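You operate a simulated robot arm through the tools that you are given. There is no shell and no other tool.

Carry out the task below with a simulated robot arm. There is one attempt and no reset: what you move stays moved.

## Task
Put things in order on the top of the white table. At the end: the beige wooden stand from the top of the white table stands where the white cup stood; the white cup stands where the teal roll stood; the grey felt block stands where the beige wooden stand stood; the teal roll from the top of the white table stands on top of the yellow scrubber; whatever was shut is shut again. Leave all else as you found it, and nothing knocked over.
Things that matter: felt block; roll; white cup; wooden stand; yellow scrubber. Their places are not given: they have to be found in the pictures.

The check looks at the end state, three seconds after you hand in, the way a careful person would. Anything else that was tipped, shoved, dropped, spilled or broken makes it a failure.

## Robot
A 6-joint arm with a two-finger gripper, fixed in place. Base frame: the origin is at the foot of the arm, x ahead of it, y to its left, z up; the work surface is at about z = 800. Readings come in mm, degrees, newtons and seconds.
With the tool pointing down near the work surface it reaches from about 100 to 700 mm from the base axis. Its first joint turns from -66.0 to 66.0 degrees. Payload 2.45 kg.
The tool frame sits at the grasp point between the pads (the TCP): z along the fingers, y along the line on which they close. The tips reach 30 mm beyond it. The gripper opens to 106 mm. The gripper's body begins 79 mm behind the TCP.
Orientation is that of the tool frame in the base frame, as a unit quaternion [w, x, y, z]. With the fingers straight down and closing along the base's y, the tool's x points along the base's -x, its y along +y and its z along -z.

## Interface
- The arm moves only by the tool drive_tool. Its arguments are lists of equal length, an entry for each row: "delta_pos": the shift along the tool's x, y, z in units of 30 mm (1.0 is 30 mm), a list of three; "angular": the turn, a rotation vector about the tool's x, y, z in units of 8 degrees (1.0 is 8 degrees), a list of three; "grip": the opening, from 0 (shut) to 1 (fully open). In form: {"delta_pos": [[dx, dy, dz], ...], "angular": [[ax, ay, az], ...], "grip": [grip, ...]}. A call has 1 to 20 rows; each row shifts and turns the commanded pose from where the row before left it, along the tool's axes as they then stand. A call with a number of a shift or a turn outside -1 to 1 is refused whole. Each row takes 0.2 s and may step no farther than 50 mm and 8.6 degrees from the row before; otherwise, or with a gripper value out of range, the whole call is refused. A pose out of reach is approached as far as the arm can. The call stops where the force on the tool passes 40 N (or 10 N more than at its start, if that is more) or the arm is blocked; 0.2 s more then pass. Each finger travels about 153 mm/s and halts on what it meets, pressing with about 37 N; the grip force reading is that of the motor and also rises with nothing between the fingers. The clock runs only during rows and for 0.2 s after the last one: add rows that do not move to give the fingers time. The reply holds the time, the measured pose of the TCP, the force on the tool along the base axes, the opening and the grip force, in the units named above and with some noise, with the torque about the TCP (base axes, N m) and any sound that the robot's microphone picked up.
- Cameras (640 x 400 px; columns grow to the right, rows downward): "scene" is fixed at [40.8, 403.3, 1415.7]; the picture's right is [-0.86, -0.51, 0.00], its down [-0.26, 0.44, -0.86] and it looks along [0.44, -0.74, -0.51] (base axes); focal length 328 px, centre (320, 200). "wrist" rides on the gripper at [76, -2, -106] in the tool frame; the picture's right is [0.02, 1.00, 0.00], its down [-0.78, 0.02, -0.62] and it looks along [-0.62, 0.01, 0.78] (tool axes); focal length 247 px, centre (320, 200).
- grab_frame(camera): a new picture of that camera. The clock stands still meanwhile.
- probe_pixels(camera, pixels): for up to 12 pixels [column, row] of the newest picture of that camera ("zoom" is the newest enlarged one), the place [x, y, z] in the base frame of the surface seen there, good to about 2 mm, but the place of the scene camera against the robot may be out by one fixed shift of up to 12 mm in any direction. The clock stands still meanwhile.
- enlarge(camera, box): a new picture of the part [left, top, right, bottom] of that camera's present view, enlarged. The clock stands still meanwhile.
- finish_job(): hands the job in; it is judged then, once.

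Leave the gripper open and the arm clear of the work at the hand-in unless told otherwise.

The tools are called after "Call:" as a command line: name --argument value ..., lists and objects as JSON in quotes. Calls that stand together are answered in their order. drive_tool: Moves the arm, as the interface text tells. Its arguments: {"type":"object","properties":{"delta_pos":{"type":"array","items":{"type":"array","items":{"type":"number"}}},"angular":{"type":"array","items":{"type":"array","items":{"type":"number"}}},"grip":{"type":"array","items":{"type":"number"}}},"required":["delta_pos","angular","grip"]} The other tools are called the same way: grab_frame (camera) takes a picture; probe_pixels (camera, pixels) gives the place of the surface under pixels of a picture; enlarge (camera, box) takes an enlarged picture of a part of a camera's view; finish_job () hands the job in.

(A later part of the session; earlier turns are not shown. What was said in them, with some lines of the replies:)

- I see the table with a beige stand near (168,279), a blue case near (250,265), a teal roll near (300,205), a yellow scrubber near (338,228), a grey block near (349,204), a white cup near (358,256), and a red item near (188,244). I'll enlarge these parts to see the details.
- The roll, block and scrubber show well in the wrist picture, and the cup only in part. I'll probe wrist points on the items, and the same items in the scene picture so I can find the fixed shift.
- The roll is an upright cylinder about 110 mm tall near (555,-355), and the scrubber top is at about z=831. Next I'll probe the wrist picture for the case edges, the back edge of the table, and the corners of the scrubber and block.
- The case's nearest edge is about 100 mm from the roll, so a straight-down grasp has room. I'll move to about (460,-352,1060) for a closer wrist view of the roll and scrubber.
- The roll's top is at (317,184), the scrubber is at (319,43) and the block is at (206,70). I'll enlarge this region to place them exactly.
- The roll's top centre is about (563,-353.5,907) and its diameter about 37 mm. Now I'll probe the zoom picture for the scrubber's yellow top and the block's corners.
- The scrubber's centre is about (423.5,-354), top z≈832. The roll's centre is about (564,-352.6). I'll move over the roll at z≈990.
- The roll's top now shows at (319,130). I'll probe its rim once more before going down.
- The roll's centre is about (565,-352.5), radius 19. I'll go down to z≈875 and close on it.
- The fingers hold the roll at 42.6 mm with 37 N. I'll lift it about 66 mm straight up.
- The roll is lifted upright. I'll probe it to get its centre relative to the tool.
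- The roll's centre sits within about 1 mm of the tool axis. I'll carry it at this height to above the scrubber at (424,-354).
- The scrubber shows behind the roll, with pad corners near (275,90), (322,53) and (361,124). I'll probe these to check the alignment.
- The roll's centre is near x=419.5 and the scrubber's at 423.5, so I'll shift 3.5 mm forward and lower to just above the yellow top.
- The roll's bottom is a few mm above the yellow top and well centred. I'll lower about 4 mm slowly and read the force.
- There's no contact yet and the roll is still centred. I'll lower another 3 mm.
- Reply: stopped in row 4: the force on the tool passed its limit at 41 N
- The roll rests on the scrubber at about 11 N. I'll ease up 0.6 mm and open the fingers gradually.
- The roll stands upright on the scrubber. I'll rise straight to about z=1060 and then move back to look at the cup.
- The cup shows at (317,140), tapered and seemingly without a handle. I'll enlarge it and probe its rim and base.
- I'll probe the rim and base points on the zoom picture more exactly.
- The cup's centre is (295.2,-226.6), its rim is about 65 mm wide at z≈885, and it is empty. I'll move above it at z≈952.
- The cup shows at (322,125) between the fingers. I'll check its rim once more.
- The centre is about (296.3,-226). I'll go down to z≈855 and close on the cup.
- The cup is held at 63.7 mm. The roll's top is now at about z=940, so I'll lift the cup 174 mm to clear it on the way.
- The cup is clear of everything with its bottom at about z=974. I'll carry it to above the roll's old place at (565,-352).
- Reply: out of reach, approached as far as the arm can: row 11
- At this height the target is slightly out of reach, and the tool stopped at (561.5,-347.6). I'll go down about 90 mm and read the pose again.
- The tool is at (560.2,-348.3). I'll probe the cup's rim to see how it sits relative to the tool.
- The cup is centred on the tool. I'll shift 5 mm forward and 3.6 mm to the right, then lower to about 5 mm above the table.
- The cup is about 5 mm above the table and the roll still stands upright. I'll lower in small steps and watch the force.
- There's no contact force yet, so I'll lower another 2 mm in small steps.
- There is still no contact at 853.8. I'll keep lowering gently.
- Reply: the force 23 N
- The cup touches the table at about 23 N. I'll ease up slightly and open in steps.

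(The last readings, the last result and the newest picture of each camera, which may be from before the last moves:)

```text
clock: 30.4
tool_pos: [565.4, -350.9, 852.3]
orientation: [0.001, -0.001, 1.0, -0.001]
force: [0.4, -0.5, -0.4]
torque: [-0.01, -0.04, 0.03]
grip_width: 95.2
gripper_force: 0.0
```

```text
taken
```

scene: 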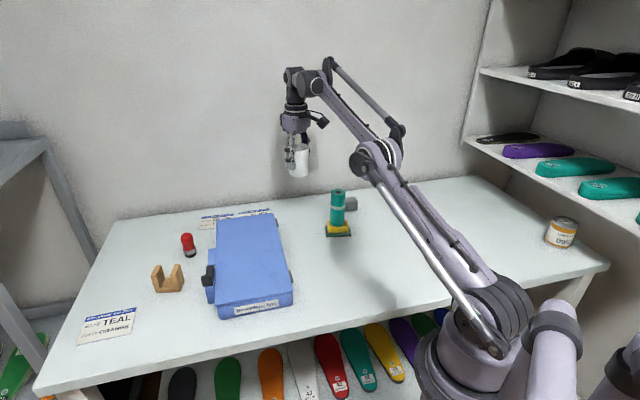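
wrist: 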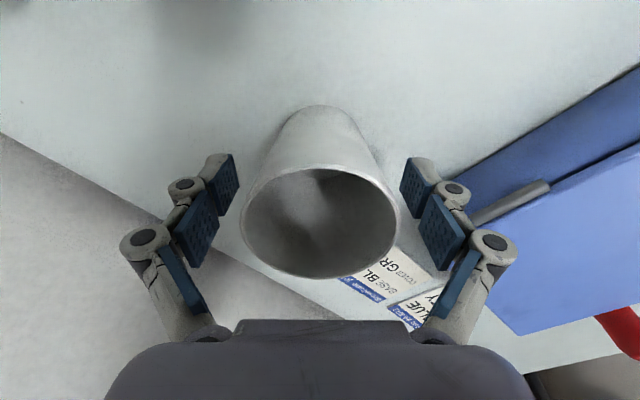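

The cup is released and standing. I'll rise straight up and then travel to look at the stand, stopping near (540,65,1020).

Call:
drive_tool --delta_pos '[[0, 0, -0.4], [0, 0, -0.8], [0, 0, -1], [0, 0, -1], [0, 0, -1], [0.1, 0.9, -0.3], [0.1, 1, -0.3], [0.1, 1, -0.3], [0.1, 1, -0.3], [0.1, 1, 0], [0.1, 1, 0], [0.1, 1, 0], [0.1, 1, 0], [0, 1, 0], [0, 1, 0], [0, 1, 0], [0, 1, 0], [0, 1, 0], [0, 1, 0], [0, 0, 0]]' --angular '[[0, 0, 0], [0, 0, 0], [0, 0, 0], [0, 0, 0], [0, 0, 0], [0, 0, 0], [0, 0, 0], [0, 0, 0], [0, 0, 0], [0, 0, 0], [0, 0, 0], [0, 0, 0], [0, 0, 0], [0, 0, 0], [0, 0, 0], [0, 0, 0], [0, 0, 0], [0, 0, 0], [0, 0, 0], [0, 0, 0]]' --grip '[0.9, 0.9, 1, 1, 1, 1, 1, 1, 1, 1, 1, 1, 1, 1, 1, 1, 1, 1, 1, 1]'

Call:
grab_frame --camera "wrist"

Call:
grab_frame --camera "scene"

```text
clock: 34.6
tool_pos: [542.0, 66.6, 1012.0]
orientation: [0.0, -0.001, 1.0, 0.0]
force: [-0.7, -0.5, 0.2]
torque: [0.01, 0.0, -0.02]
grip_width: 105.9
gripper_force: 0.1
```

```text
taken
```

wrist: 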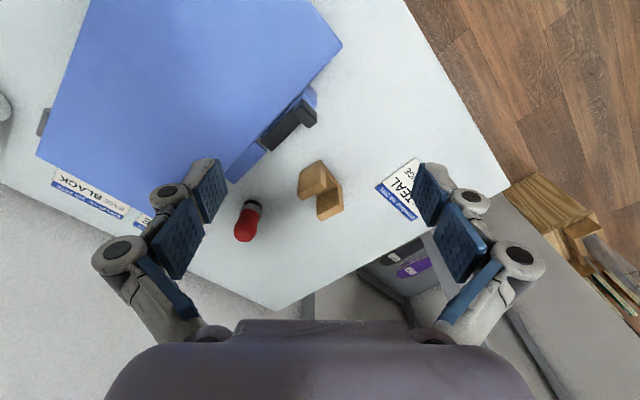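

```text
taken
```

scene: 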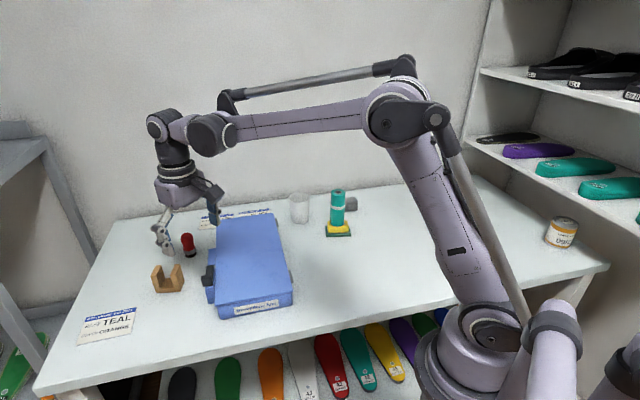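

The stand shows at (321,190) as a U-shaped block. I'll enlarge it and probe it.

Call:
enlarge --camera "wrist" --box '[230, 120, 410, 260]'

```text
2.86 times, centred on (320, 190) of wrist
```

zoom: 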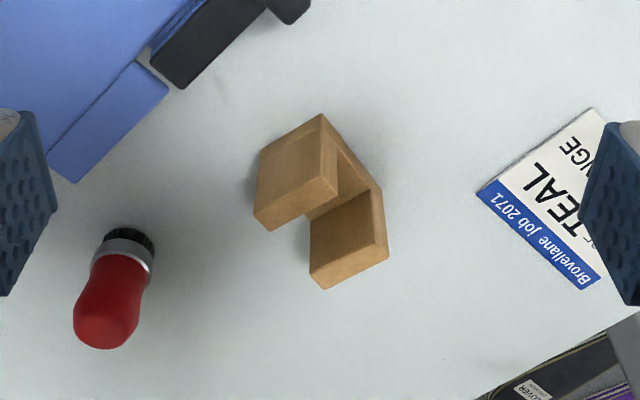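

I'll probe several points on the stand to learn its faces.

Call:
probe_pixels --camera "zoom" --pixels '[[262, 150], [320, 118], [335, 190], [268, 226], [258, 212], [300, 170], [300, 205], [330, 150], [380, 190], [385, 258], [325, 286], [312, 272]]'

Call:
probe_pixels --camera "zoom" --pixels '[[315, 225], [345, 235], [355, 265], [350, 185], [325, 212], [345, 172], [312, 245], [382, 230], [330, 180], [262, 190], [130, 235], [110, 310]]'

```text
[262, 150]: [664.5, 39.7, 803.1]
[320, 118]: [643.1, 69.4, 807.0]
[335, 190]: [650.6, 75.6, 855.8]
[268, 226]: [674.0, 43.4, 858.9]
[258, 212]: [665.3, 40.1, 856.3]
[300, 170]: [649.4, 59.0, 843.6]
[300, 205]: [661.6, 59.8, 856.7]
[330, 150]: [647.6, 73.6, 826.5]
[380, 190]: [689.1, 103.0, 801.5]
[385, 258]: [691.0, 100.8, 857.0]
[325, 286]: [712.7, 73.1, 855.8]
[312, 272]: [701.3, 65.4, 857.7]
```

```text
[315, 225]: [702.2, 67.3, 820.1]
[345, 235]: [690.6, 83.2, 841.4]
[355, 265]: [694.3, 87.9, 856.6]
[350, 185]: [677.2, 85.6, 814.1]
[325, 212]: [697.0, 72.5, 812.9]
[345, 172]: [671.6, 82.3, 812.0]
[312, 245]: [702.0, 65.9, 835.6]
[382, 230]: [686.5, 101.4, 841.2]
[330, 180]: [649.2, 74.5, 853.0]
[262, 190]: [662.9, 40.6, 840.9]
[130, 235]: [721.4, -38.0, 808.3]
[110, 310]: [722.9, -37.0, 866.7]
```

The stand's footprint corners are about (664,40), (643,69), (691,102) and (713,73), giving a centre of (678,71), a long side of 58 mm at about 35°, and its top at z≈857. I'll grip across the long side on the outer faces. First I'll check how close the case flange and the card are.

Call:
probe_pixels --camera "zoom" --pixels '[[75, 178], [165, 92], [180, 80], [260, 15], [300, 15], [480, 190], [590, 112], [585, 288], [400, 370], [200, 120]]'

```text
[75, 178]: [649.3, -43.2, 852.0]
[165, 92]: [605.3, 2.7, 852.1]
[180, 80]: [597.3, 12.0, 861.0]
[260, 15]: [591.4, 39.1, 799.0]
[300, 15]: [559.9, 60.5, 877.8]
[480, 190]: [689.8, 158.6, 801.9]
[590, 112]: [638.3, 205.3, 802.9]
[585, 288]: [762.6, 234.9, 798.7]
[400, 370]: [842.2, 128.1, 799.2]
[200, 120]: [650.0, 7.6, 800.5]
```

The clearance is enough with the fingers opened to about 83 mm. I'll turn the tool 55° so its closing line matches the stand's long side, lowering to z≈950 as it turns.

Call:
drive_tool --delta_pos '[[0, 0, 0.3], [0, 0, 0.3], [0, 0, 0.3], [0, 0, 0.3], [0, 0, 0.3], [0, 0, 0.3], [0, 0, 0.3], [0, 0, 0]]' --angular '[[0, 0, 0.98], [0, 0, 0.98], [0, 0, 0.98], [0, 0, 0.98], [0, 0, 0.98], [0, 0, 0.98], [0, 0, 0.98], [0, 0, 0]]' --grip '[0.9, 0.78, 0.78, 0.78, 0.78, 0.78, 0.78, 0.78]'

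Call:
grab_frame --camera "wrist"

```text
clock: 36.4
tool_pos: [541.4, 66.3, 950.9]
orientation: [0.001, 0.462, 0.887, -0.001]
force: [-0.6, -0.3, 0.3]
torque: [0.01, 0.0, 0.01]
grip_width: 82.6
gripper_force: 0.2
```

```text
taken
```

wrist: 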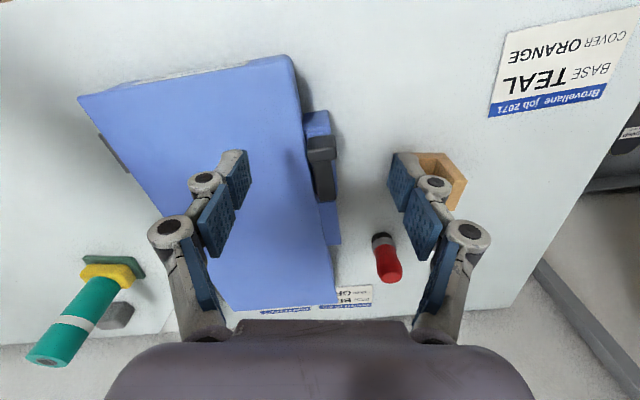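

The tool now closes at 35°. I'll move forward along this line to above the stand at (678,71), coming down to z≈915.

Call:
drive_tool --delta_pos '[[-0.62, 0.955, 0], [-0.62, 0.955, 0.1], [-0.62, 0.955, 0.5], [-0.62, 0.955, 0.6], [0, 0, 0], [0, 0, 0]]' --angular '[[0, 0, 0], [0, 0, 0], [0, 0, 0], [0, 0, 0], [0, 0, 0], [0, 0, 0]]' --grip '[0.78, 0.78, 0.78, 0.78, 0.78, 0.78]'

Call:
grab_frame --camera "wrist"

```text
clock: 37.8
tool_pos: [677.9, 70.2, 913.2]
orientation: [0.002, 0.461, 0.887, -0.001]
force: [0.4, 0.4, -0.3]
torque: [-0.01, 0.0, 0.0]
grip_width: 82.4
gripper_force: 0.1
```

```text
taken
```

wrist: 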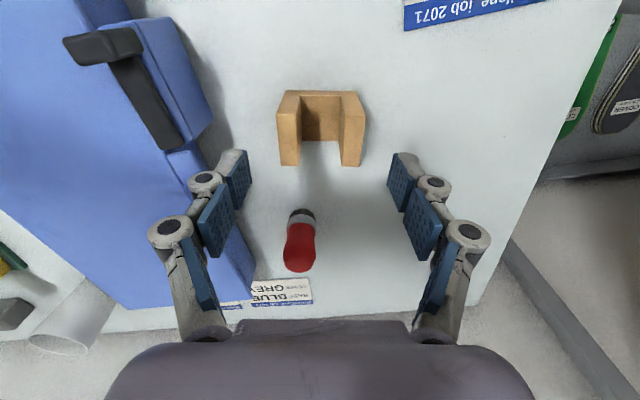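

The stand shows squarely at (321,128), between the fingers. I'll enlarge and probe it.

Call:
enlarge --camera "wrist" --box '[260, 80, 380, 180]'

Call:
probe_pixels --camera "wrist" --pixels '[[282, 115], [299, 115], [345, 115], [364, 115], [288, 160], [350, 160], [281, 163], [298, 164], [342, 165], [360, 163], [321, 98], [321, 130]]'

```text
4.00 times, centred on (320, 130) of wrist
```

zoom: 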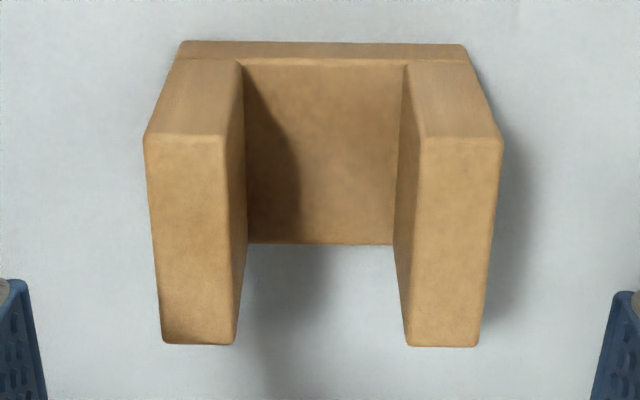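

```text
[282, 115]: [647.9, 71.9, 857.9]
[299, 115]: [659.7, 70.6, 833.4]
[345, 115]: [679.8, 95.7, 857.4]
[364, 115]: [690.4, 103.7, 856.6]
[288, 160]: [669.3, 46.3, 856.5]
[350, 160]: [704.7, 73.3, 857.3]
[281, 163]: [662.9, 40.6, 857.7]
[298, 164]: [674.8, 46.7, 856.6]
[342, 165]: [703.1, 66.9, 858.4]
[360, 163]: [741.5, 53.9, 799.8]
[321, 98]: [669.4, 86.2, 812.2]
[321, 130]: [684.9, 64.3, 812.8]
```

The stand is centred at about (677.3,71.5), right below the tool, and the outer faces are flat. I'll go down to z≈838 and close.

Call:
drive_tool --delta_pos '[[0, 0, 0.6], [0, 0, 0.7], [0, 0, 0.7], [0, 0, 0.5], [0, 0, 0], [0, 0, 0], [0, 0, 0], [0, 0, 0]]' --angular '[[0, 0, 0], [0, 0, 0], [0, 0, 0], [0, 0, 0], [0, 0, 0], [0, 0, 0], [0, 0, 0], [0, 0, 0]]' --grip '[0.78, 0.78, 0.78, 0.78, 0.65, 0.45, 0.45, 0.45]'

Call:
grab_frame --camera "wrist"

```text
clock: 39.6
tool_pos: [678.6, 71.9, 837.4]
orientation: [0.001, 0.461, 0.887, -0.001]
force: [-0.4, -0.3, 0.2]
torque: [-0.01, -0.02, -0.01]
grip_width: 59.1
gripper_force: 37.4
```

```text
taken
```

wrist: 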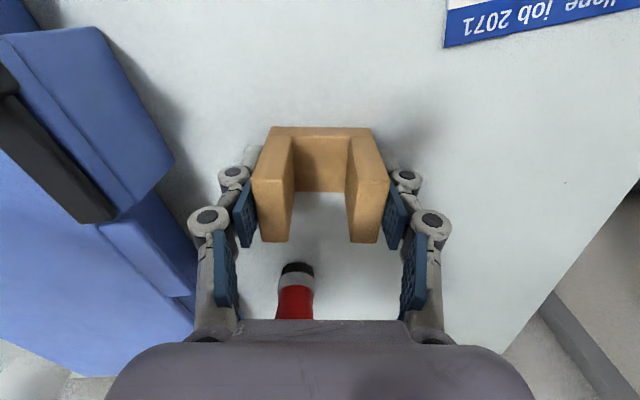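

The stand is held at 59.1 mm. I'll lift it straight up 75 mm.

Call:
drive_tool --delta_pos '[[0, 0, -0.3], [0, 0, -0.6], [0, 0, -0.7], [0, 0, -0.6], [0, 0, -0.3], [0, 0, 0]]' --angular '[[0, 0, 0], [0, 0, 0], [0, 0, 0], [0, 0, 0], [0, 0, 0], [0, 0, 0]]' --grip '[0.45, 0.45, 0.45, 0.45, 0.45, 0.45]'

Call:
grab_frame --camera "wrist"

Call:
grab_frame --camera "scene"

```text
clock: 41.0
tool_pos: [680.0, 71.0, 916.1]
orientation: [0.001, 0.46, 0.888, -0.001]
force: [-0.5, 0.4, -0.2]
torque: [0.0, -0.01, 0.01]
grip_width: 59.1
gripper_force: 36.8
```

```text
taken
```

wrist: 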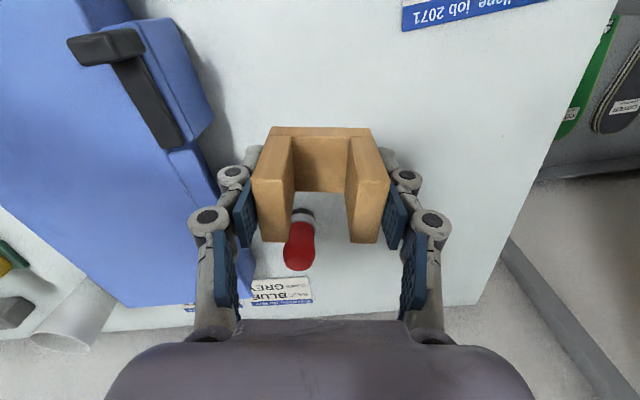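

```text
taken
```

scene: 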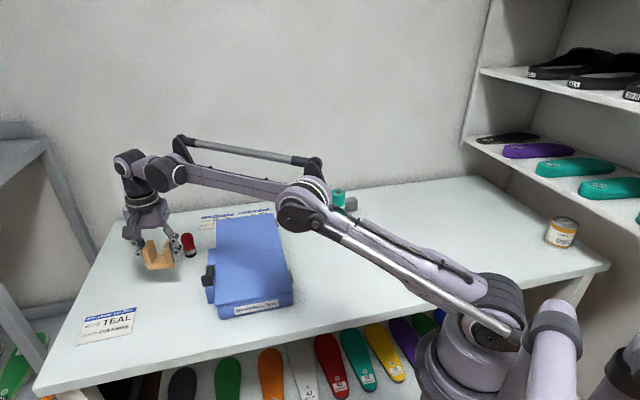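

The stand is lifted and clear. I'll carry it over the case to above the cup's old place at (296,-226), rising at the start to pass the latch.

Call:
drive_tool --delta_pos '[[-0.04, -0.5, -0.7], [-0.05, -0.8, -0.8], [-0.05, -0.95, -0.3], [-0.05, -0.98, 0], [-0.05, -0.98, 0], [-0.05, -0.98, 0], [-0.05, -0.98, 0], [-0.05, -0.98, 0], [-0.05, -0.98, 0], [-0.05, -0.98, 0], [-0.05, -0.98, 0], [-0.05, -0.98, 0], [-0.05, -0.98, 0], [-0.05, -0.98, 0], [-0.05, -0.9, 0], [-0.05, -0.7, 0], [-0.05, -0.5, 0], [0, 0, 0], [0, 0, 0]]' --angular '[[0, 0, 0], [0, 0, 0], [0, 0, 0], [0, 0, 0], [0, 0, 0], [0, 0, 0], [0, 0, 0], [0, 0, 0], [0, 0, 0], [0, 0, 0], [0, 0, 0], [0, 0, 0], [0, 0, 0], [0, 0, 0], [0, 0, 0], [0, 0, 0], [0, 0, 0], [0, 0, 0], [0, 0, 0]]' --grip '[0.45, 0.45, 0.45, 0.45, 0.45, 0.45, 0.45, 0.45, 0.45, 0.45, 0.45, 0.45, 0.45, 0.45, 0.45, 0.45, 0.45, 0.45, 0.45]'

Call:
grab_frame --camera "wrist"

Call:
grab_frame --camera "scene"

```text
clock: 45.0
tool_pos: [322.7, -211.1, 971.1]
orientation: [0.0, 0.461, 0.887, 0.0]
force: [0.3, -0.2, 0.2]
torque: [0.01, 0.02, -0.02]
grip_width: 59.1
gripper_force: 37.3
```

```text
taken
```

wrist: 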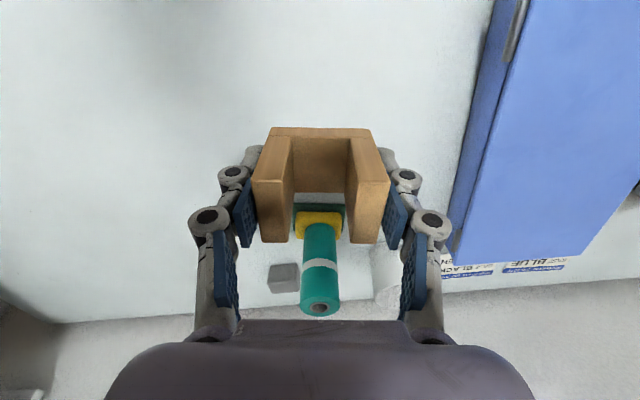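

```text
taken
```

scene: 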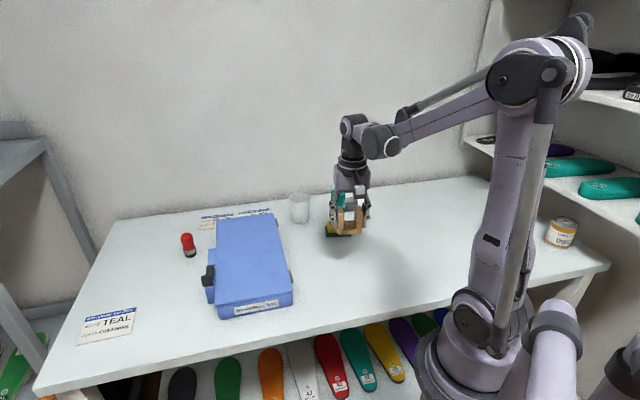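

The stand is at (322.7,-211.1). I'll probe its top corners to find its centre before the final shift.

Call:
probe_pixels --camera "wrist" --pixels '[[256, 180], [284, 183], [350, 183], [387, 181], [271, 137], [372, 137], [264, 182], [378, 182], [321, 130], [321, 140]]'

```text
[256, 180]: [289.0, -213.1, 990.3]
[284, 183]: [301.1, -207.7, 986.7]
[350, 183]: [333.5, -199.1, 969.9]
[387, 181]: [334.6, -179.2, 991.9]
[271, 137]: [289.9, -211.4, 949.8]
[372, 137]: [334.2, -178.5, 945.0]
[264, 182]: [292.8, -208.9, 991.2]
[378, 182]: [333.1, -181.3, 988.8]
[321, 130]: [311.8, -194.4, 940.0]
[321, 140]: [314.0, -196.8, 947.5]
```

The stand's centre matches the tool. I'll shift the last 30 mm to (296,-226) and lower to about 5 mm above the table.

Call:
drive_tool --delta_pos '[[0.045, -0.5, 0], [0.045, -0.51, 0.3], [0, 0, 0.8], [0, 0, 0.9], [0, 0, 0.9], [0, 0, 0.8], [0, 0, 0.5], [0, 0, 0.1], [0, 0, 0]]' --angular '[[0, 0, 0], [0, 0, 0], [0, 0, 0], [0, 0, 0], [0, 0, 0], [0, 0, 0], [0, 0, 0], [0, 0, 0], [0, 0, 0]]' --grip '[0.45, 0.45, 0.45, 0.45, 0.45, 0.45, 0.45, 0.45, 0.45]'

Call:
grab_frame --camera "wrist"

Call:
enlarge --camera "scene" --box '[310, 190, 410, 290]'

```text
clock: 47.0
tool_pos: [296.3, -225.9, 841.2]
orientation: [0.001, 0.461, 0.887, 0.0]
force: [-0.3, 0.2, 0.1]
torque: [0.0, 0.02, -0.03]
grip_width: 59.0
gripper_force: 36.4
```

```text
taken
```

wrist: 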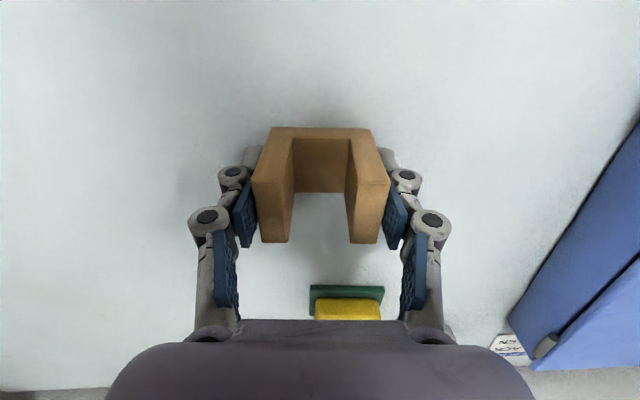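

```text
4.00 times, centred on (360, 240) of scene
```

zoom: 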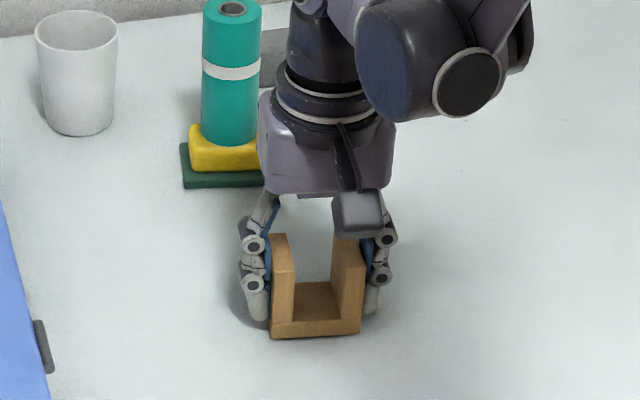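

The stand is about 4 mm above the table at the right place. I'll lower it gently until it touches.

Call:
drive_tool --delta_pos '[[0, 0, 0.04], [0, 0, 0.03], [0, 0, 0.03], [0, 0, 0.02], [0, 0, 0]]' --angular '[[0, 0, 0], [0, 0, 0], [0, 0, 0], [0, 0, 0], [0, 0, 0]]' --grip '[0.45, 0.45, 0.45, 0.45, 0.45]'

```text
clock: 48.2
tool_pos: [295.5, -226.5, 836.6]
orientation: [0.001, 0.46, 0.888, 0.0]
force: [1.8, 2.7, 26.8]
torque: [0.06, -0.06, 0.04]
grip_width: 59.4
gripper_force: 37.1
```

The stand touches the table at about 27 N. I'll ease up slightly and open.

Call:
drive_tool --delta_pos '[[0, 0, -0.025], [0, 0, 0], [0, 0, 0], [0, 0, 0], [0, 0, 0]]' --angular '[[0, 0, 0], [0, 0, 0], [0, 0, 0], [0, 0, 0], [0, 0, 0]]' --grip '[0.52, 0.58, 0.7, 0.8, 0.8]'

Call:
grab_frame --camera "wrist"

```text
clock: 49.4
tool_pos: [295.4, -226.5, 837.4]
orientation: [0.001, 0.461, 0.887, 0.0]
force: [0.0, 0.4, -0.1]
torque: [-0.02, -0.01, 0.0]
grip_width: 84.7
gripper_force: 0.1
```

```text
taken
```

wrist: 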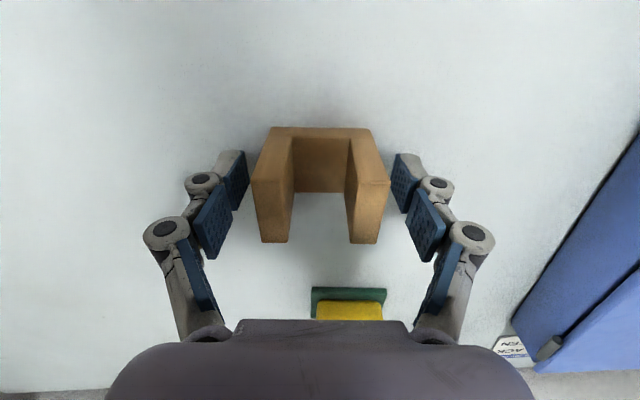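

The stand is released and standing. I'll rise to z≈1040 and move to look at the grey block from near (370,-400).

Call:
drive_tool --delta_pos '[[0, 0, -0.4], [0, 0, -0.8], [0, 0, -1], [0, 0, -1], [0, 0, -1], [0, 0, -1], [0, 0, -1], [0, 0, -0.57], [-0.88, -0.18, 0], [-0.88, -0.18, 0], [-0.88, -0.18, 0], [-0.88, -0.18, 0], [-0.88, -0.18, 0], [-0.88, -0.18, 0], [-0.88, -0.18, 0], [0, 0, 0]]' --angular '[[0, 0, 0], [0, 0, 0], [0, 0, 0], [0, 0, 0], [0, 0, 0], [0, 0, 0], [0, 0, 0], [0, 0, 0], [0, 0, 0], [0, 0, 0], [0, 0, 0], [0, 0, 0], [0, 0, 0], [0, 0, 0], [0, 0, 0], [0, 0, 0]]' --grip '[0.8, 0.8, 0.8, 0.8, 0.9, 1, 1, 1, 1, 1, 1, 1, 1, 1, 1, 1]'

Call:
grab_frame --camera "wrist"

Call:
grab_frame --camera "scene"

```text
clock: 52.8
tool_pos: [367.6, -400.6, 1042.7]
orientation: [0.0, 0.461, 0.888, -0.001]
force: [0.7, 0.7, 0.5]
torque: [0.0, 0.0, 0.0]
grip_width: 105.9
gripper_force: 0.1
```

```text
taken
```

wrist: 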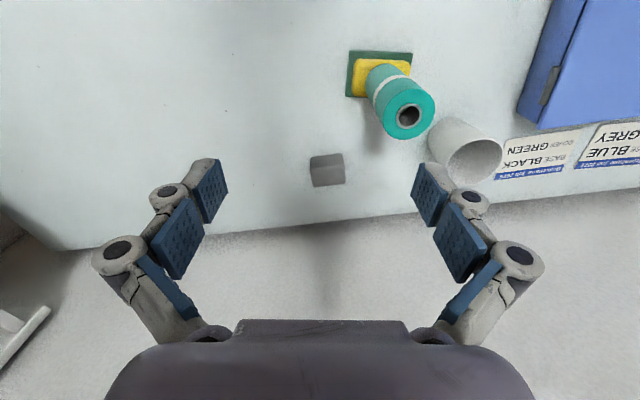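

```text
taken
```

scene: 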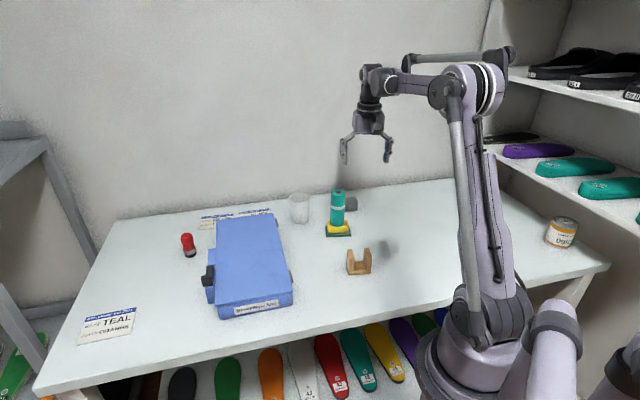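

The block shows at (327,170). I'll enlarge it to get its corners and its distance from the wall.

Call:
enlarge --camera "wrist" --box '[280, 130, 376, 230]'

```text
4.00 times, centred on (328, 180) of wrist
```

zoom: 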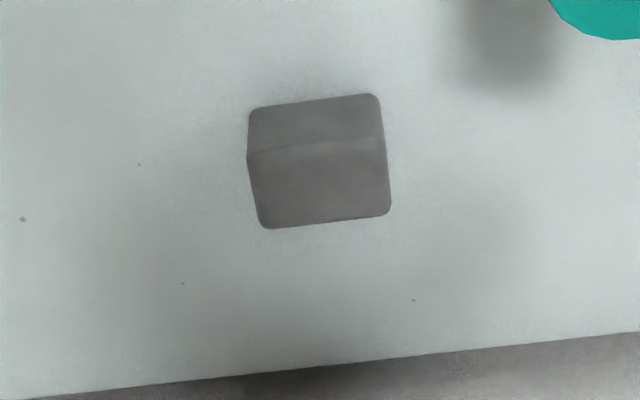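

Call:
probe_pixels --camera "zoom" --pixels '[[250, 158], [382, 142], [265, 224], [386, 210], [252, 112], [376, 98], [318, 180], [320, 220], [320, 125], [388, 205], [320, 370], [500, 350]]'

```text
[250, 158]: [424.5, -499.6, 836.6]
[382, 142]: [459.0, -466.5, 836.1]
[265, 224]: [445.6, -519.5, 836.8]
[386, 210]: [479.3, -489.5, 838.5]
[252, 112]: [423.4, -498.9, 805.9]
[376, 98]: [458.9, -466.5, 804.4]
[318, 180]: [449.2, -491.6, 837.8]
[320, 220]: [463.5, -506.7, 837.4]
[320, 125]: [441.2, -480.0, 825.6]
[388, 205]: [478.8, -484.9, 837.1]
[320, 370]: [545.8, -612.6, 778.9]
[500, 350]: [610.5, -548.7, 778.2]
```

The block's top corners give a centre of (452.4,-493.8), size about 48×31 mm, top z≈837, with its long side at 43°. I'll turn the tool 8° to match, narrow the fingers to 80 mm, and come above it at z≈910.

Call:
drive_tool --delta_pos '[[0, 0, 0], [0, 0, 0], [-0.697, -0.02, 0.2], [-0.697, -0.02, 0.5], [-0.697, -0.02, 0.9], [-0.697, -0.02, 1], [-0.697, -0.02, 0.9], [-0.697, -0.02, 0.9], [0, 0, 0], [0, 0, 0]]' --angular '[[0, 0, -0.52], [0, 0, -0.52], [0, 0, 0], [0, 0, 0], [0, 0, 0], [0, 0, 0], [0, 0, 0], [0, 0, 0], [0, 0, 0], [0, 0, 0]]' --grip '[0.75, 0.75, 0.75, 0.75, 0.75, 0.75, 0.75, 0.75, 0.75, 0.75]'

Call:
enlarge --camera "wrist" --box '[200, 60, 440, 210]'

Call:
grab_frame --camera "wrist"

```text
clock: 55.0
tool_pos: [450.0, -493.1, 908.5]
orientation: [0.001, 0.396, 0.918, 0.0]
force: [-1.1, -0.3, 0.0]
torque: [-0.01, 0.0, -0.01]
grip_width: 79.5
gripper_force: 0.0
```

```text
2.67 times, centred on (320, 135) of wrist
```

zoom: 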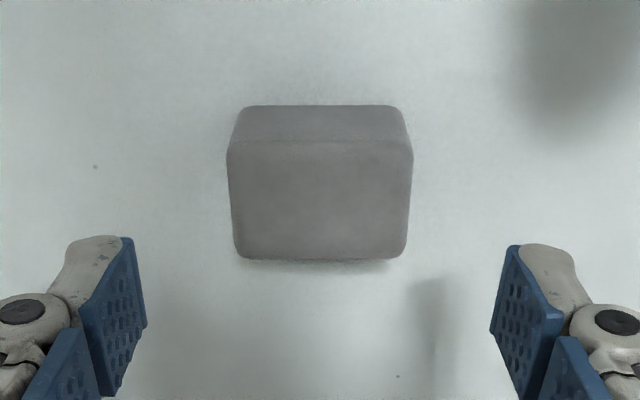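

```text
taken
```

wrist: 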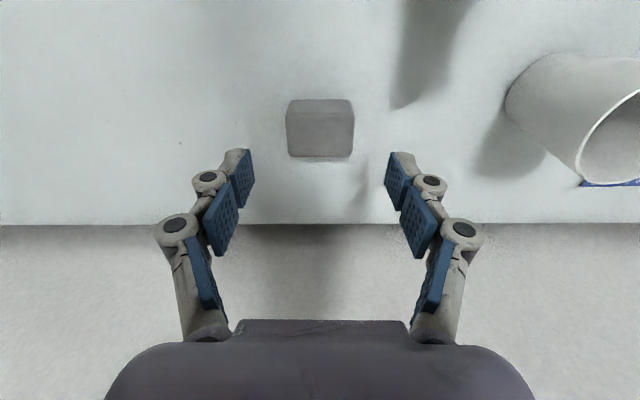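

The block is squarely aligned. I'll probe its top edges to check the centring.

Call:
probe_pixels --camera "wrist" --pixels '[[288, 117], [352, 117], [290, 153], [350, 153], [320, 117], [320, 154], [320, 135]]'

```text
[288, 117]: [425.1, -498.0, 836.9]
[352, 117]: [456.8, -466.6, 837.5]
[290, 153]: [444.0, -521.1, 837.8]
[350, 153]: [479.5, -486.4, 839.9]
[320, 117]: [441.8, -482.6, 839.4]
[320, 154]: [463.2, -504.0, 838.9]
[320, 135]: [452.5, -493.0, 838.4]
```

The block's centre is (452,-493). I'll go down to z≈836 and close on it.

Call:
drive_tool --delta_pos '[[-0.03, 0.03, 0.6], [0, 0, 0.7], [0, 0, 0.7], [0, 0, 0.42], [0, 0, 0], [0, 0, 0], [0, 0, 0], [0, 0, 0]]' --angular '[[0, 0, 0], [0, 0, 0], [0, 0, 0], [0, 0, 0], [0, 0, 0], [0, 0, 0], [0, 0, 0], [0, 0, 0]]' --grip '[0.75, 0.75, 0.75, 0.75, 0.6, 0.4, 0.36, 0.36]'

Call:
grab_frame --camera "wrist"

```text
clock: 56.8
tool_pos: [453.2, -492.0, 836.5]
orientation: [0.001, 0.395, 0.919, -0.001]
force: [-0.1, -0.8, 0.3]
torque: [-0.04, 0.01, 0.03]
grip_width: 50.6
gripper_force: 37.1
```

```text
taken
```

wrist: 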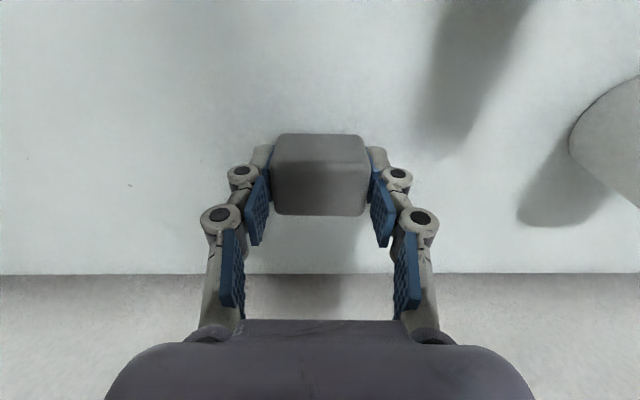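

The block is held at 50.6 mm. I'll lift it straight up 72 mm.

Call:
drive_tool --delta_pos '[[0, 0, -0.3], [0, 0, -0.6], [0, 0, -0.8], [0, 0, -0.7], [0, 0, 0]]' --angular '[[0, 0, 0], [0, 0, 0], [0, 0, 0], [0, 0, 0], [0, 0, 0]]' --grip '[0.36, 0.36, 0.36, 0.36, 0.36]'

Call:
grab_frame --camera "wrist"

```text
clock: 58.0
tool_pos: [455.6, -494.6, 910.7]
orientation: [0.0, 0.396, 0.918, -0.001]
force: [0.6, 0.3, -0.2]
torque: [-0.02, 0.0, -0.01]
grip_width: 50.5
gripper_force: 37.2
```

```text
taken
```

wrist: 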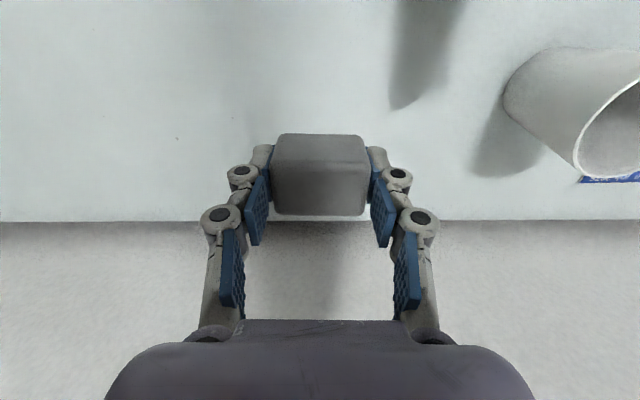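

The block is clear. I'll pull it inward and up to z≈1015, above everything, and then swing across towards the stand's old place.

Call:
drive_tool --delta_pos '[[0.3, 0, -0.8], [0.5, 0, -0.9], [0.6, 0, -0.9], [0.6, 0, -0.9], [0.3, 0.6, 0], [0.42, 0.9, 0], [0.42, 0.9, 0], [0.42, 0.9, 0], [0.42, 0.9, 0], [0.42, 0.9, 0], [0.42, 0.9, 0], [0.42, 0.9, 0], [0.42, 0.9, 0], [0.42, 0.9, 0], [0.42, 0.9, 0], [0.42, 0.9, 0], [0.42, 0.9, 0], [0.42, 0.9, 0], [0.3, 0.6, 0], [0, 0, 0]]' --angular '[[0, 0, 0], [0, 0, 0], [0, 0, 0], [0, 0, 0], [0, 0, 0], [0, 0, 0], [0, 0, 0], [0, 0, 0], [0, 0, 0], [0, 0, 0], [0, 0, 0], [0, 0, 0], [0, 0, 0], [0, 0, 0], [0, 0, 0], [0, 0, 0], [0, 0, 0], [0, 0, 0], [0, 0, 0], [0, 0, 0]]' --grip '[0.36, 0.36, 0.36, 0.36, 0.36, 0.36, 0.36, 0.36, 0.36, 0.36, 0.36, 0.36, 0.36, 0.36, 0.36, 0.36, 0.36, 0.36, 0.36, 0.36]'

Call:
grab_frame --camera "wrist"

Call:
grab_frame --camera "scene"

```text
clock: 62.2
tool_pos: [571.1, -52.4, 1012.3]
orientation: [0.001, 0.396, 0.918, 0.0]
force: [0.3, -0.5, 0.7]
torque: [-0.01, -0.01, 0.02]
grip_width: 50.5
gripper_force: 37.0
```

```text
taken
```

wrist: 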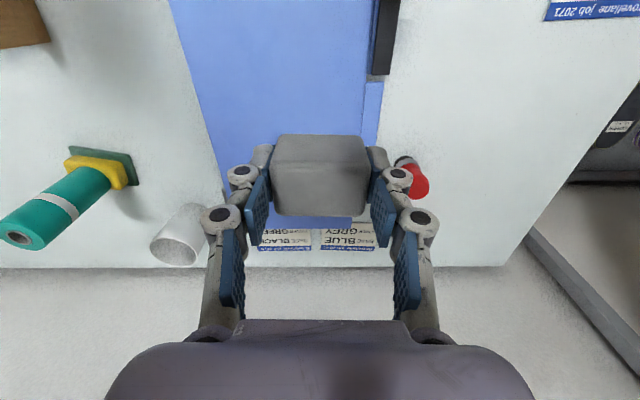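

```text
taken
```

scene: 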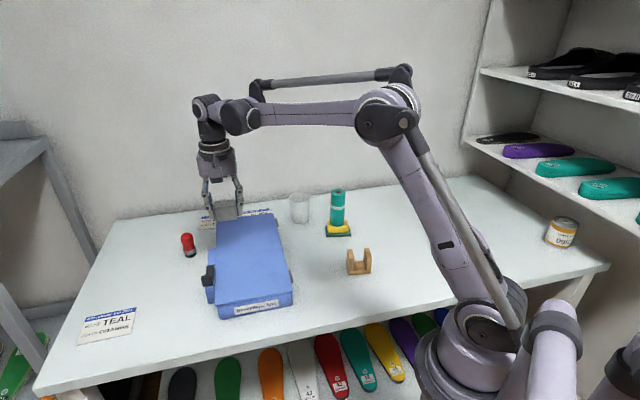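

I'm at (571,-52,1012) with the block held. Next I'll go round past the latch to above (677,71.5), coming down to about z=927.

Call:
drive_tool --delta_pos '[[0.455, 0.875, 0.3], [0.455, 0.875, 0.3], [0.455, 0.875, 0.3], [0.455, 0.875, 0.3], [-0.42, 0.63, 0.5], [-0.42, 0.63, 0.55], [-0.42, 0.63, 0.6], [0, 0, 0], [0, 0, 0]]' --angular '[[0, 0, 0], [0, 0, 0], [0, 0, 0], [0, 0, 0], [0, 0, 0], [0, 0, 0], [0, 0, 0], [0, 0, 0], [0, 0, 0]]' --grip '[0.36, 0.36, 0.36, 0.36, 0.36, 0.36, 0.36, 0.36, 0.36]'

Call:
grab_frame --camera "wrist"

Call:
grab_frame --camera "scene"

```text
clock: 64.2
tool_pos: [673.4, 71.2, 924.3]
orientation: [0.001, 0.396, 0.918, 0.0]
force: [0.3, 0.7, -1.0]
torque: [-0.01, -0.02, 0.03]
grip_width: 50.5
gripper_force: 37.4
```

```text
taken
```

wrist: 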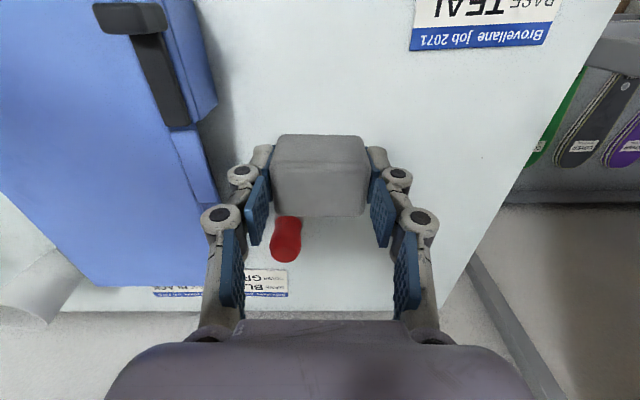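

```text
taken
```

scene: 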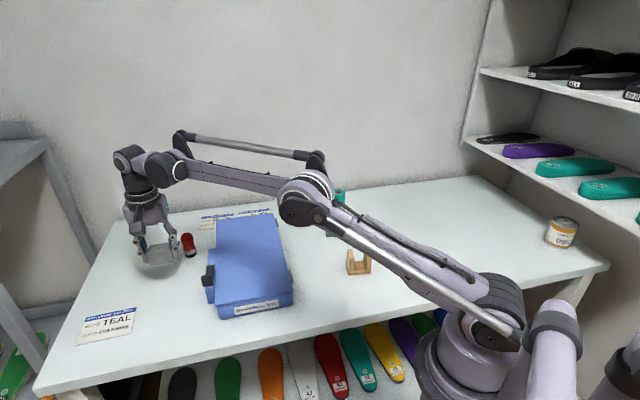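

I'm at (673.4,71.2,924). I'll probe the block's top to see its true centre.

Call:
probe_pixels --camera "wrist" --pixels '[[275, 168], [366, 168], [279, 211], [360, 212], [320, 168], [320, 213], [320, 190], [285, 205], [290, 255]]'

```text
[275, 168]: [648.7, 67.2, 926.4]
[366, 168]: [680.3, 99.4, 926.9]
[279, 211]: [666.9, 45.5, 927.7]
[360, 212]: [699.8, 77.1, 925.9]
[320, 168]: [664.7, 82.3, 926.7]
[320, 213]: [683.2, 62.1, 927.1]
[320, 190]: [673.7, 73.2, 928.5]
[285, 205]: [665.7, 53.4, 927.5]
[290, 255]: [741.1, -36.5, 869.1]
```

The block's centre is (673.9,72.3). I'll shift about 3.5 mm to (677.3,71.5) and lower to about 4 mm above the table.

Call:
drive_tool --delta_pos '[[-0.097, 0.064, 0.5], [0, 0, 0.7], [0, 0, 0.7], [0, 0, 0.6], [0, 0, 0.25], [0, 0, 0]]' --angular '[[0, 0, 0], [0, 0, 0], [0, 0, 0], [0, 0, 0], [0, 0, 0], [0, 0, 0]]' --grip '[0.36, 0.36, 0.36, 0.36, 0.36, 0.36]'

Call:
grab_frame --camera "wrist"

Call:
enlarge --camera "scene" --box '[110, 200, 230, 310]'

```text
clock: 65.6
tool_pos: [678.7, 71.5, 845.4]
orientation: [0.002, 0.395, 0.919, 0.0]
force: [0.2, -0.9, 0.1]
torque: [-0.03, 0.01, 0.02]
grip_width: 50.8
gripper_force: 37.0
```

```text
taken
```

wrist: 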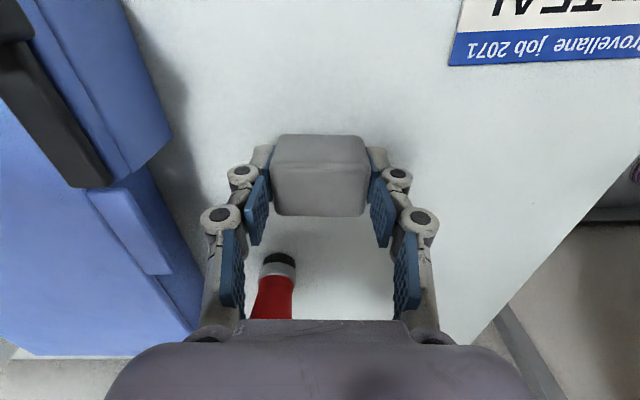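

```text
3.64 times, centred on (170, 255) of scene
```

zoom: 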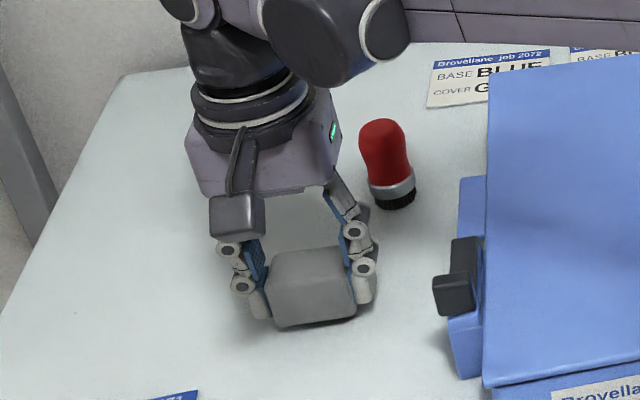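

The block is about 8 mm above the table with clear space around it. I'll lower it gently until it touches.

Call:
drive_tool --delta_pos '[[0, 0, 0.1], [0, 0, 0.06], [0, 0, 0.04], [0, 0, 0.03], [0, 0, 0.03], [0, 0, 0]]' --angular '[[0, 0, 0], [0, 0, 0], [0, 0, 0], [0, 0, 0], [0, 0, 0], [0, 0, 0]]' --grip '[0.36, 0.36, 0.36, 0.36, 0.36, 0.36]'

```text
clock: 67.0
tool_pos: [679.4, 70.6, 838.0]
orientation: [0.001, 0.396, 0.918, -0.001]
force: [0.8, -0.1, 0.5]
torque: [0.01, -0.03, -0.01]
grip_width: 50.8
gripper_force: 37.0
```

There's no contact yet at 838. I'll take a few more small steps down.

Call:
drive_tool --delta_pos '[[0, 0, 0.025], [0, 0, 0.025], [0, 0, 0.02], [0, 0, 0]]' --angular '[[0, 0, 0], [0, 0, 0], [0, 0, 0], [0, 0, 0]]' --grip '[0.36, 0.36, 0.36, 0.36]'

Call:
enlarge --camera "scene" --box '[140, 240, 200, 300]'

```text
clock: 68.0
tool_pos: [679.0, 71.3, 835.9]
orientation: [0.001, 0.396, 0.918, -0.001]
force: [2.4, 0.9, 24.1]
torque: [0.03, -0.07, -0.01]
grip_width: 50.8
gripper_force: 37.2
```

```text
6.67 times, centred on (170, 270) of scene
```

zoom: 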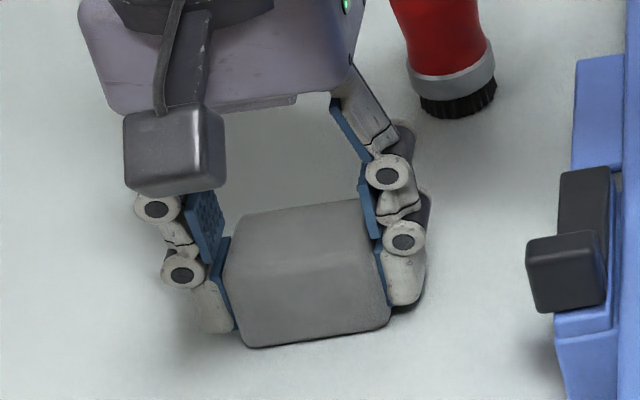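

The block touches the table at about 24 N. I'll ease up slightly, open to 75 mm, then rise.

Call:
drive_tool --delta_pos '[[0, 0, -0.025], [0, 0, 0], [0, 0, 0], [0, 0, 0], [0, 0, 0], [0, 0, -0.3], [0, 0, -0.7], [0, 0, -0.8], [0, 0, -0.6], [0, 0, 0]]' --angular '[[0, 0, 0], [0, 0, 0], [0, 0, 0], [0, 0, 0], [0, 0, 0], [0, 0, 0], [0, 0, 0], [0, 0, 0], [0, 0, 0], [0, 0, 0]]' --grip '[0.46, 0.52, 0.62, 0.72, 0.72, 0.72, 0.72, 0.72, 0.72, 0.72]'

Call:
grab_frame --camera "wrist"

```text
clock: 70.2
tool_pos: [678.4, 73.1, 909.1]
orientation: [0.001, 0.396, 0.918, 0.0]
force: [-0.2, -0.5, -0.2]
torque: [0.02, -0.03, 0.04]
grip_width: 76.4
gripper_force: 0.1
```

```text
taken
```

wrist: 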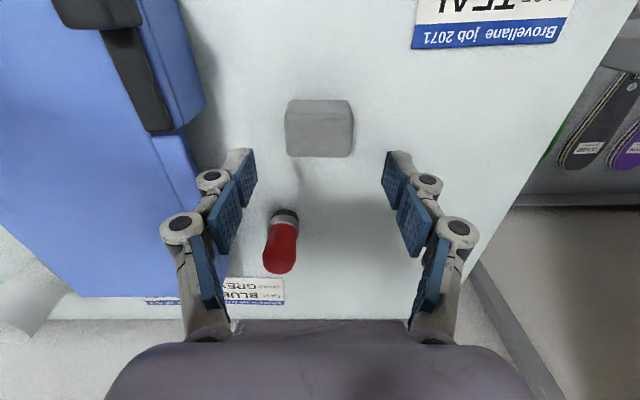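

The block stands on the table. I'll check its corners and look at the whole scene.

Call:
probe_pixels --camera "wrist" --pixels '[[288, 117], [352, 117], [290, 153], [350, 153], [320, 135]]'

Call:
drive_tool --delta_pos '[[0.3, -0.5, -0.7], [0.5, -0.7, -0.7], [0.5, -0.8, -0.7], [0.5, -0.8, -0.7], [0.5, -0.8, -0.5], [0.5, -0.8, 0], [0.5, -0.8, 0], [0.3, -0.5, 0], [0, 0, 0]]' --angular '[[0, 0, 0], [0, 0, 0], [0, 0, 0], [0, 0, 0], [0, 0, 0], [0, 0, 0], [0, 0, 0], [0, 0, 0], [0, 0, 0]]' --grip '[0.8, 1, 1, 1, 1, 1, 1, 1, 1]'

Call:
grab_frame --camera "scene"

Call:
grab_frame --camera "wrist"

```text
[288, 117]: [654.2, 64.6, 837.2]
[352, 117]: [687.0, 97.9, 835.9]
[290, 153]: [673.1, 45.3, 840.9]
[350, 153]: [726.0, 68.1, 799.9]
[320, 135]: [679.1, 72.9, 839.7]
```

```text
clock: 72.2
tool_pos: [480.7, 31.1, 1007.1]
orientation: [0.001, 0.395, 0.919, 0.0]
force: [0.0, 0.0, 0.3]
torque: [0.01, 0.01, 0.0]
grip_width: 106.0
gripper_force: 0.0
```

```text
taken
```

scene: 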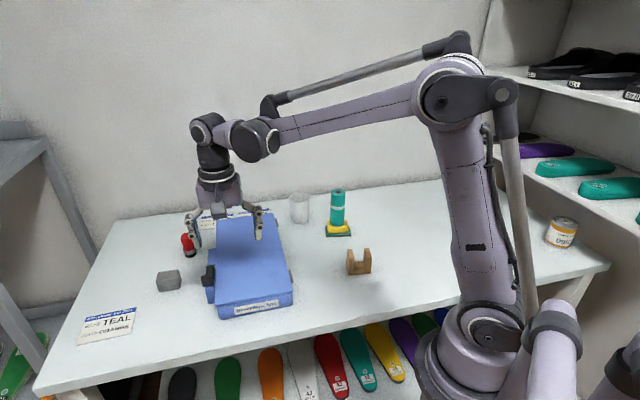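

```text
taken
```

wrist: 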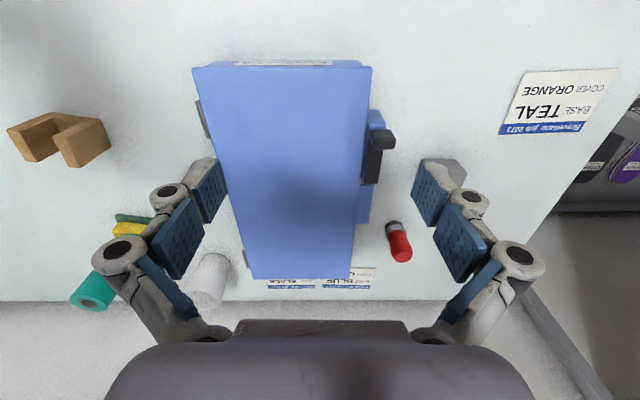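

Everything appears placed. I'll raise and retract the arm away from the work, then inspect closely.

Call:
drive_tool --delta_pos '[[0.5, -0.6, -0.6], [0.5, -0.6, -0.8], [0.5, -0.6, -0.8], [0.3, -0.5, -0.8], [0, 0, -0.5], [0, 0, 0], [0, 0, 0]]' --angular '[[0, 0, 0], [0, 0, 0], [0, 0, 0], [0, 0, 0], [0, 0, 0], [0, 0, 0], [0, 0, 0]]' --grip '[1, 1, 1, 1, 1, 1, 1]'

Call:
enlarge --camera "scene" --box '[270, 170, 400, 290]'

Call:
enlarge --camera "scene" --box '[60, 190, 310, 350]'

Call:
grab_frame --camera "scene"

Call:
probe_pixels --camera "scene" --pixels '[[299, 195], [300, 215], [338, 190], [338, 232], [358, 268], [187, 236], [168, 275]]'

```text
clock: 73.8
tool_pos: [391.9, 24.1, 1114.3]
orientation: [0.0, 0.396, 0.918, 0.0]
force: [0.7, -0.2, 0.6]
torque: [0.0, -0.01, 0.04]
grip_width: 106.1
gripper_force: 0.0
```

```text
3.33 times, centred on (335, 230) of scene
```

zoom: 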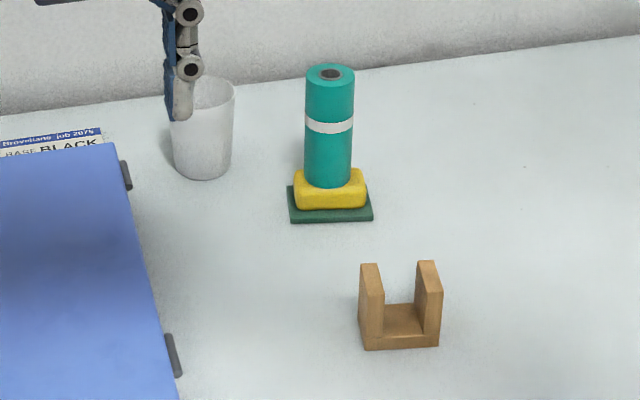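

```text
2.50 times, centred on (185, 270) of scene
```

zoom: 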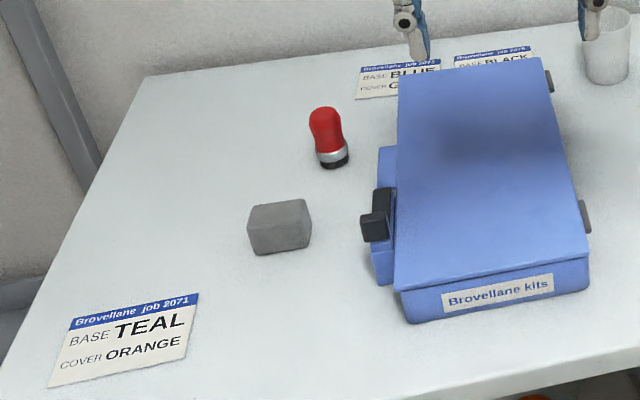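

```text
taken
```

scene: 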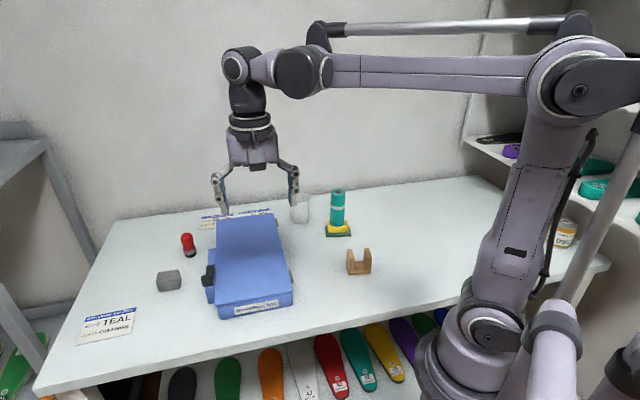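

```text
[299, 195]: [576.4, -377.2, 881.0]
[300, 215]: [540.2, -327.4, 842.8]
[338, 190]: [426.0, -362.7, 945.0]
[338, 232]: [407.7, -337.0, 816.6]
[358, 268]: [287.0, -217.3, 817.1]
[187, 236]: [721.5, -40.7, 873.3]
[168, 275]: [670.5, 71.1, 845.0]
```

Everything checks out in the enlarged pictures:
- **Roll:** it stands upright on the scrubber at zoom (330,125).
- **Cup:** it stands at the roll's old place.
- **Stand:** it stands at the cup's old place.
- **Block:** it stands at the stand's old place.
- **The rest:** the red brush, the cards and the closed case look unchanged.

The gripper is open and the arm is clear, so I'm handing in.

Call:
finish_job

```text
The job is handed in.
```

The table is set out as you asked and the job is handed in. I don't have the check's result, but the last pictures showed everything standing upright.

- **Teal roll:** it stands on top of the yellow scrubber, close to its centre. The scrubber did not move.
- **White cup:** it stands where the roll stood, at about (565, -351).
- **Wooden stand:** it stands where the cup stood, at about (296, -226), turned the same way as before.
- **Grey felt block:** it stands where the stand was, about 2 mm off its centre at (679, 73).
- **Everything else:** I never opened the blue case, so it is still shut. The red brush and the cards look as they were.

The gripper is open and the arm is raised clear of the table.
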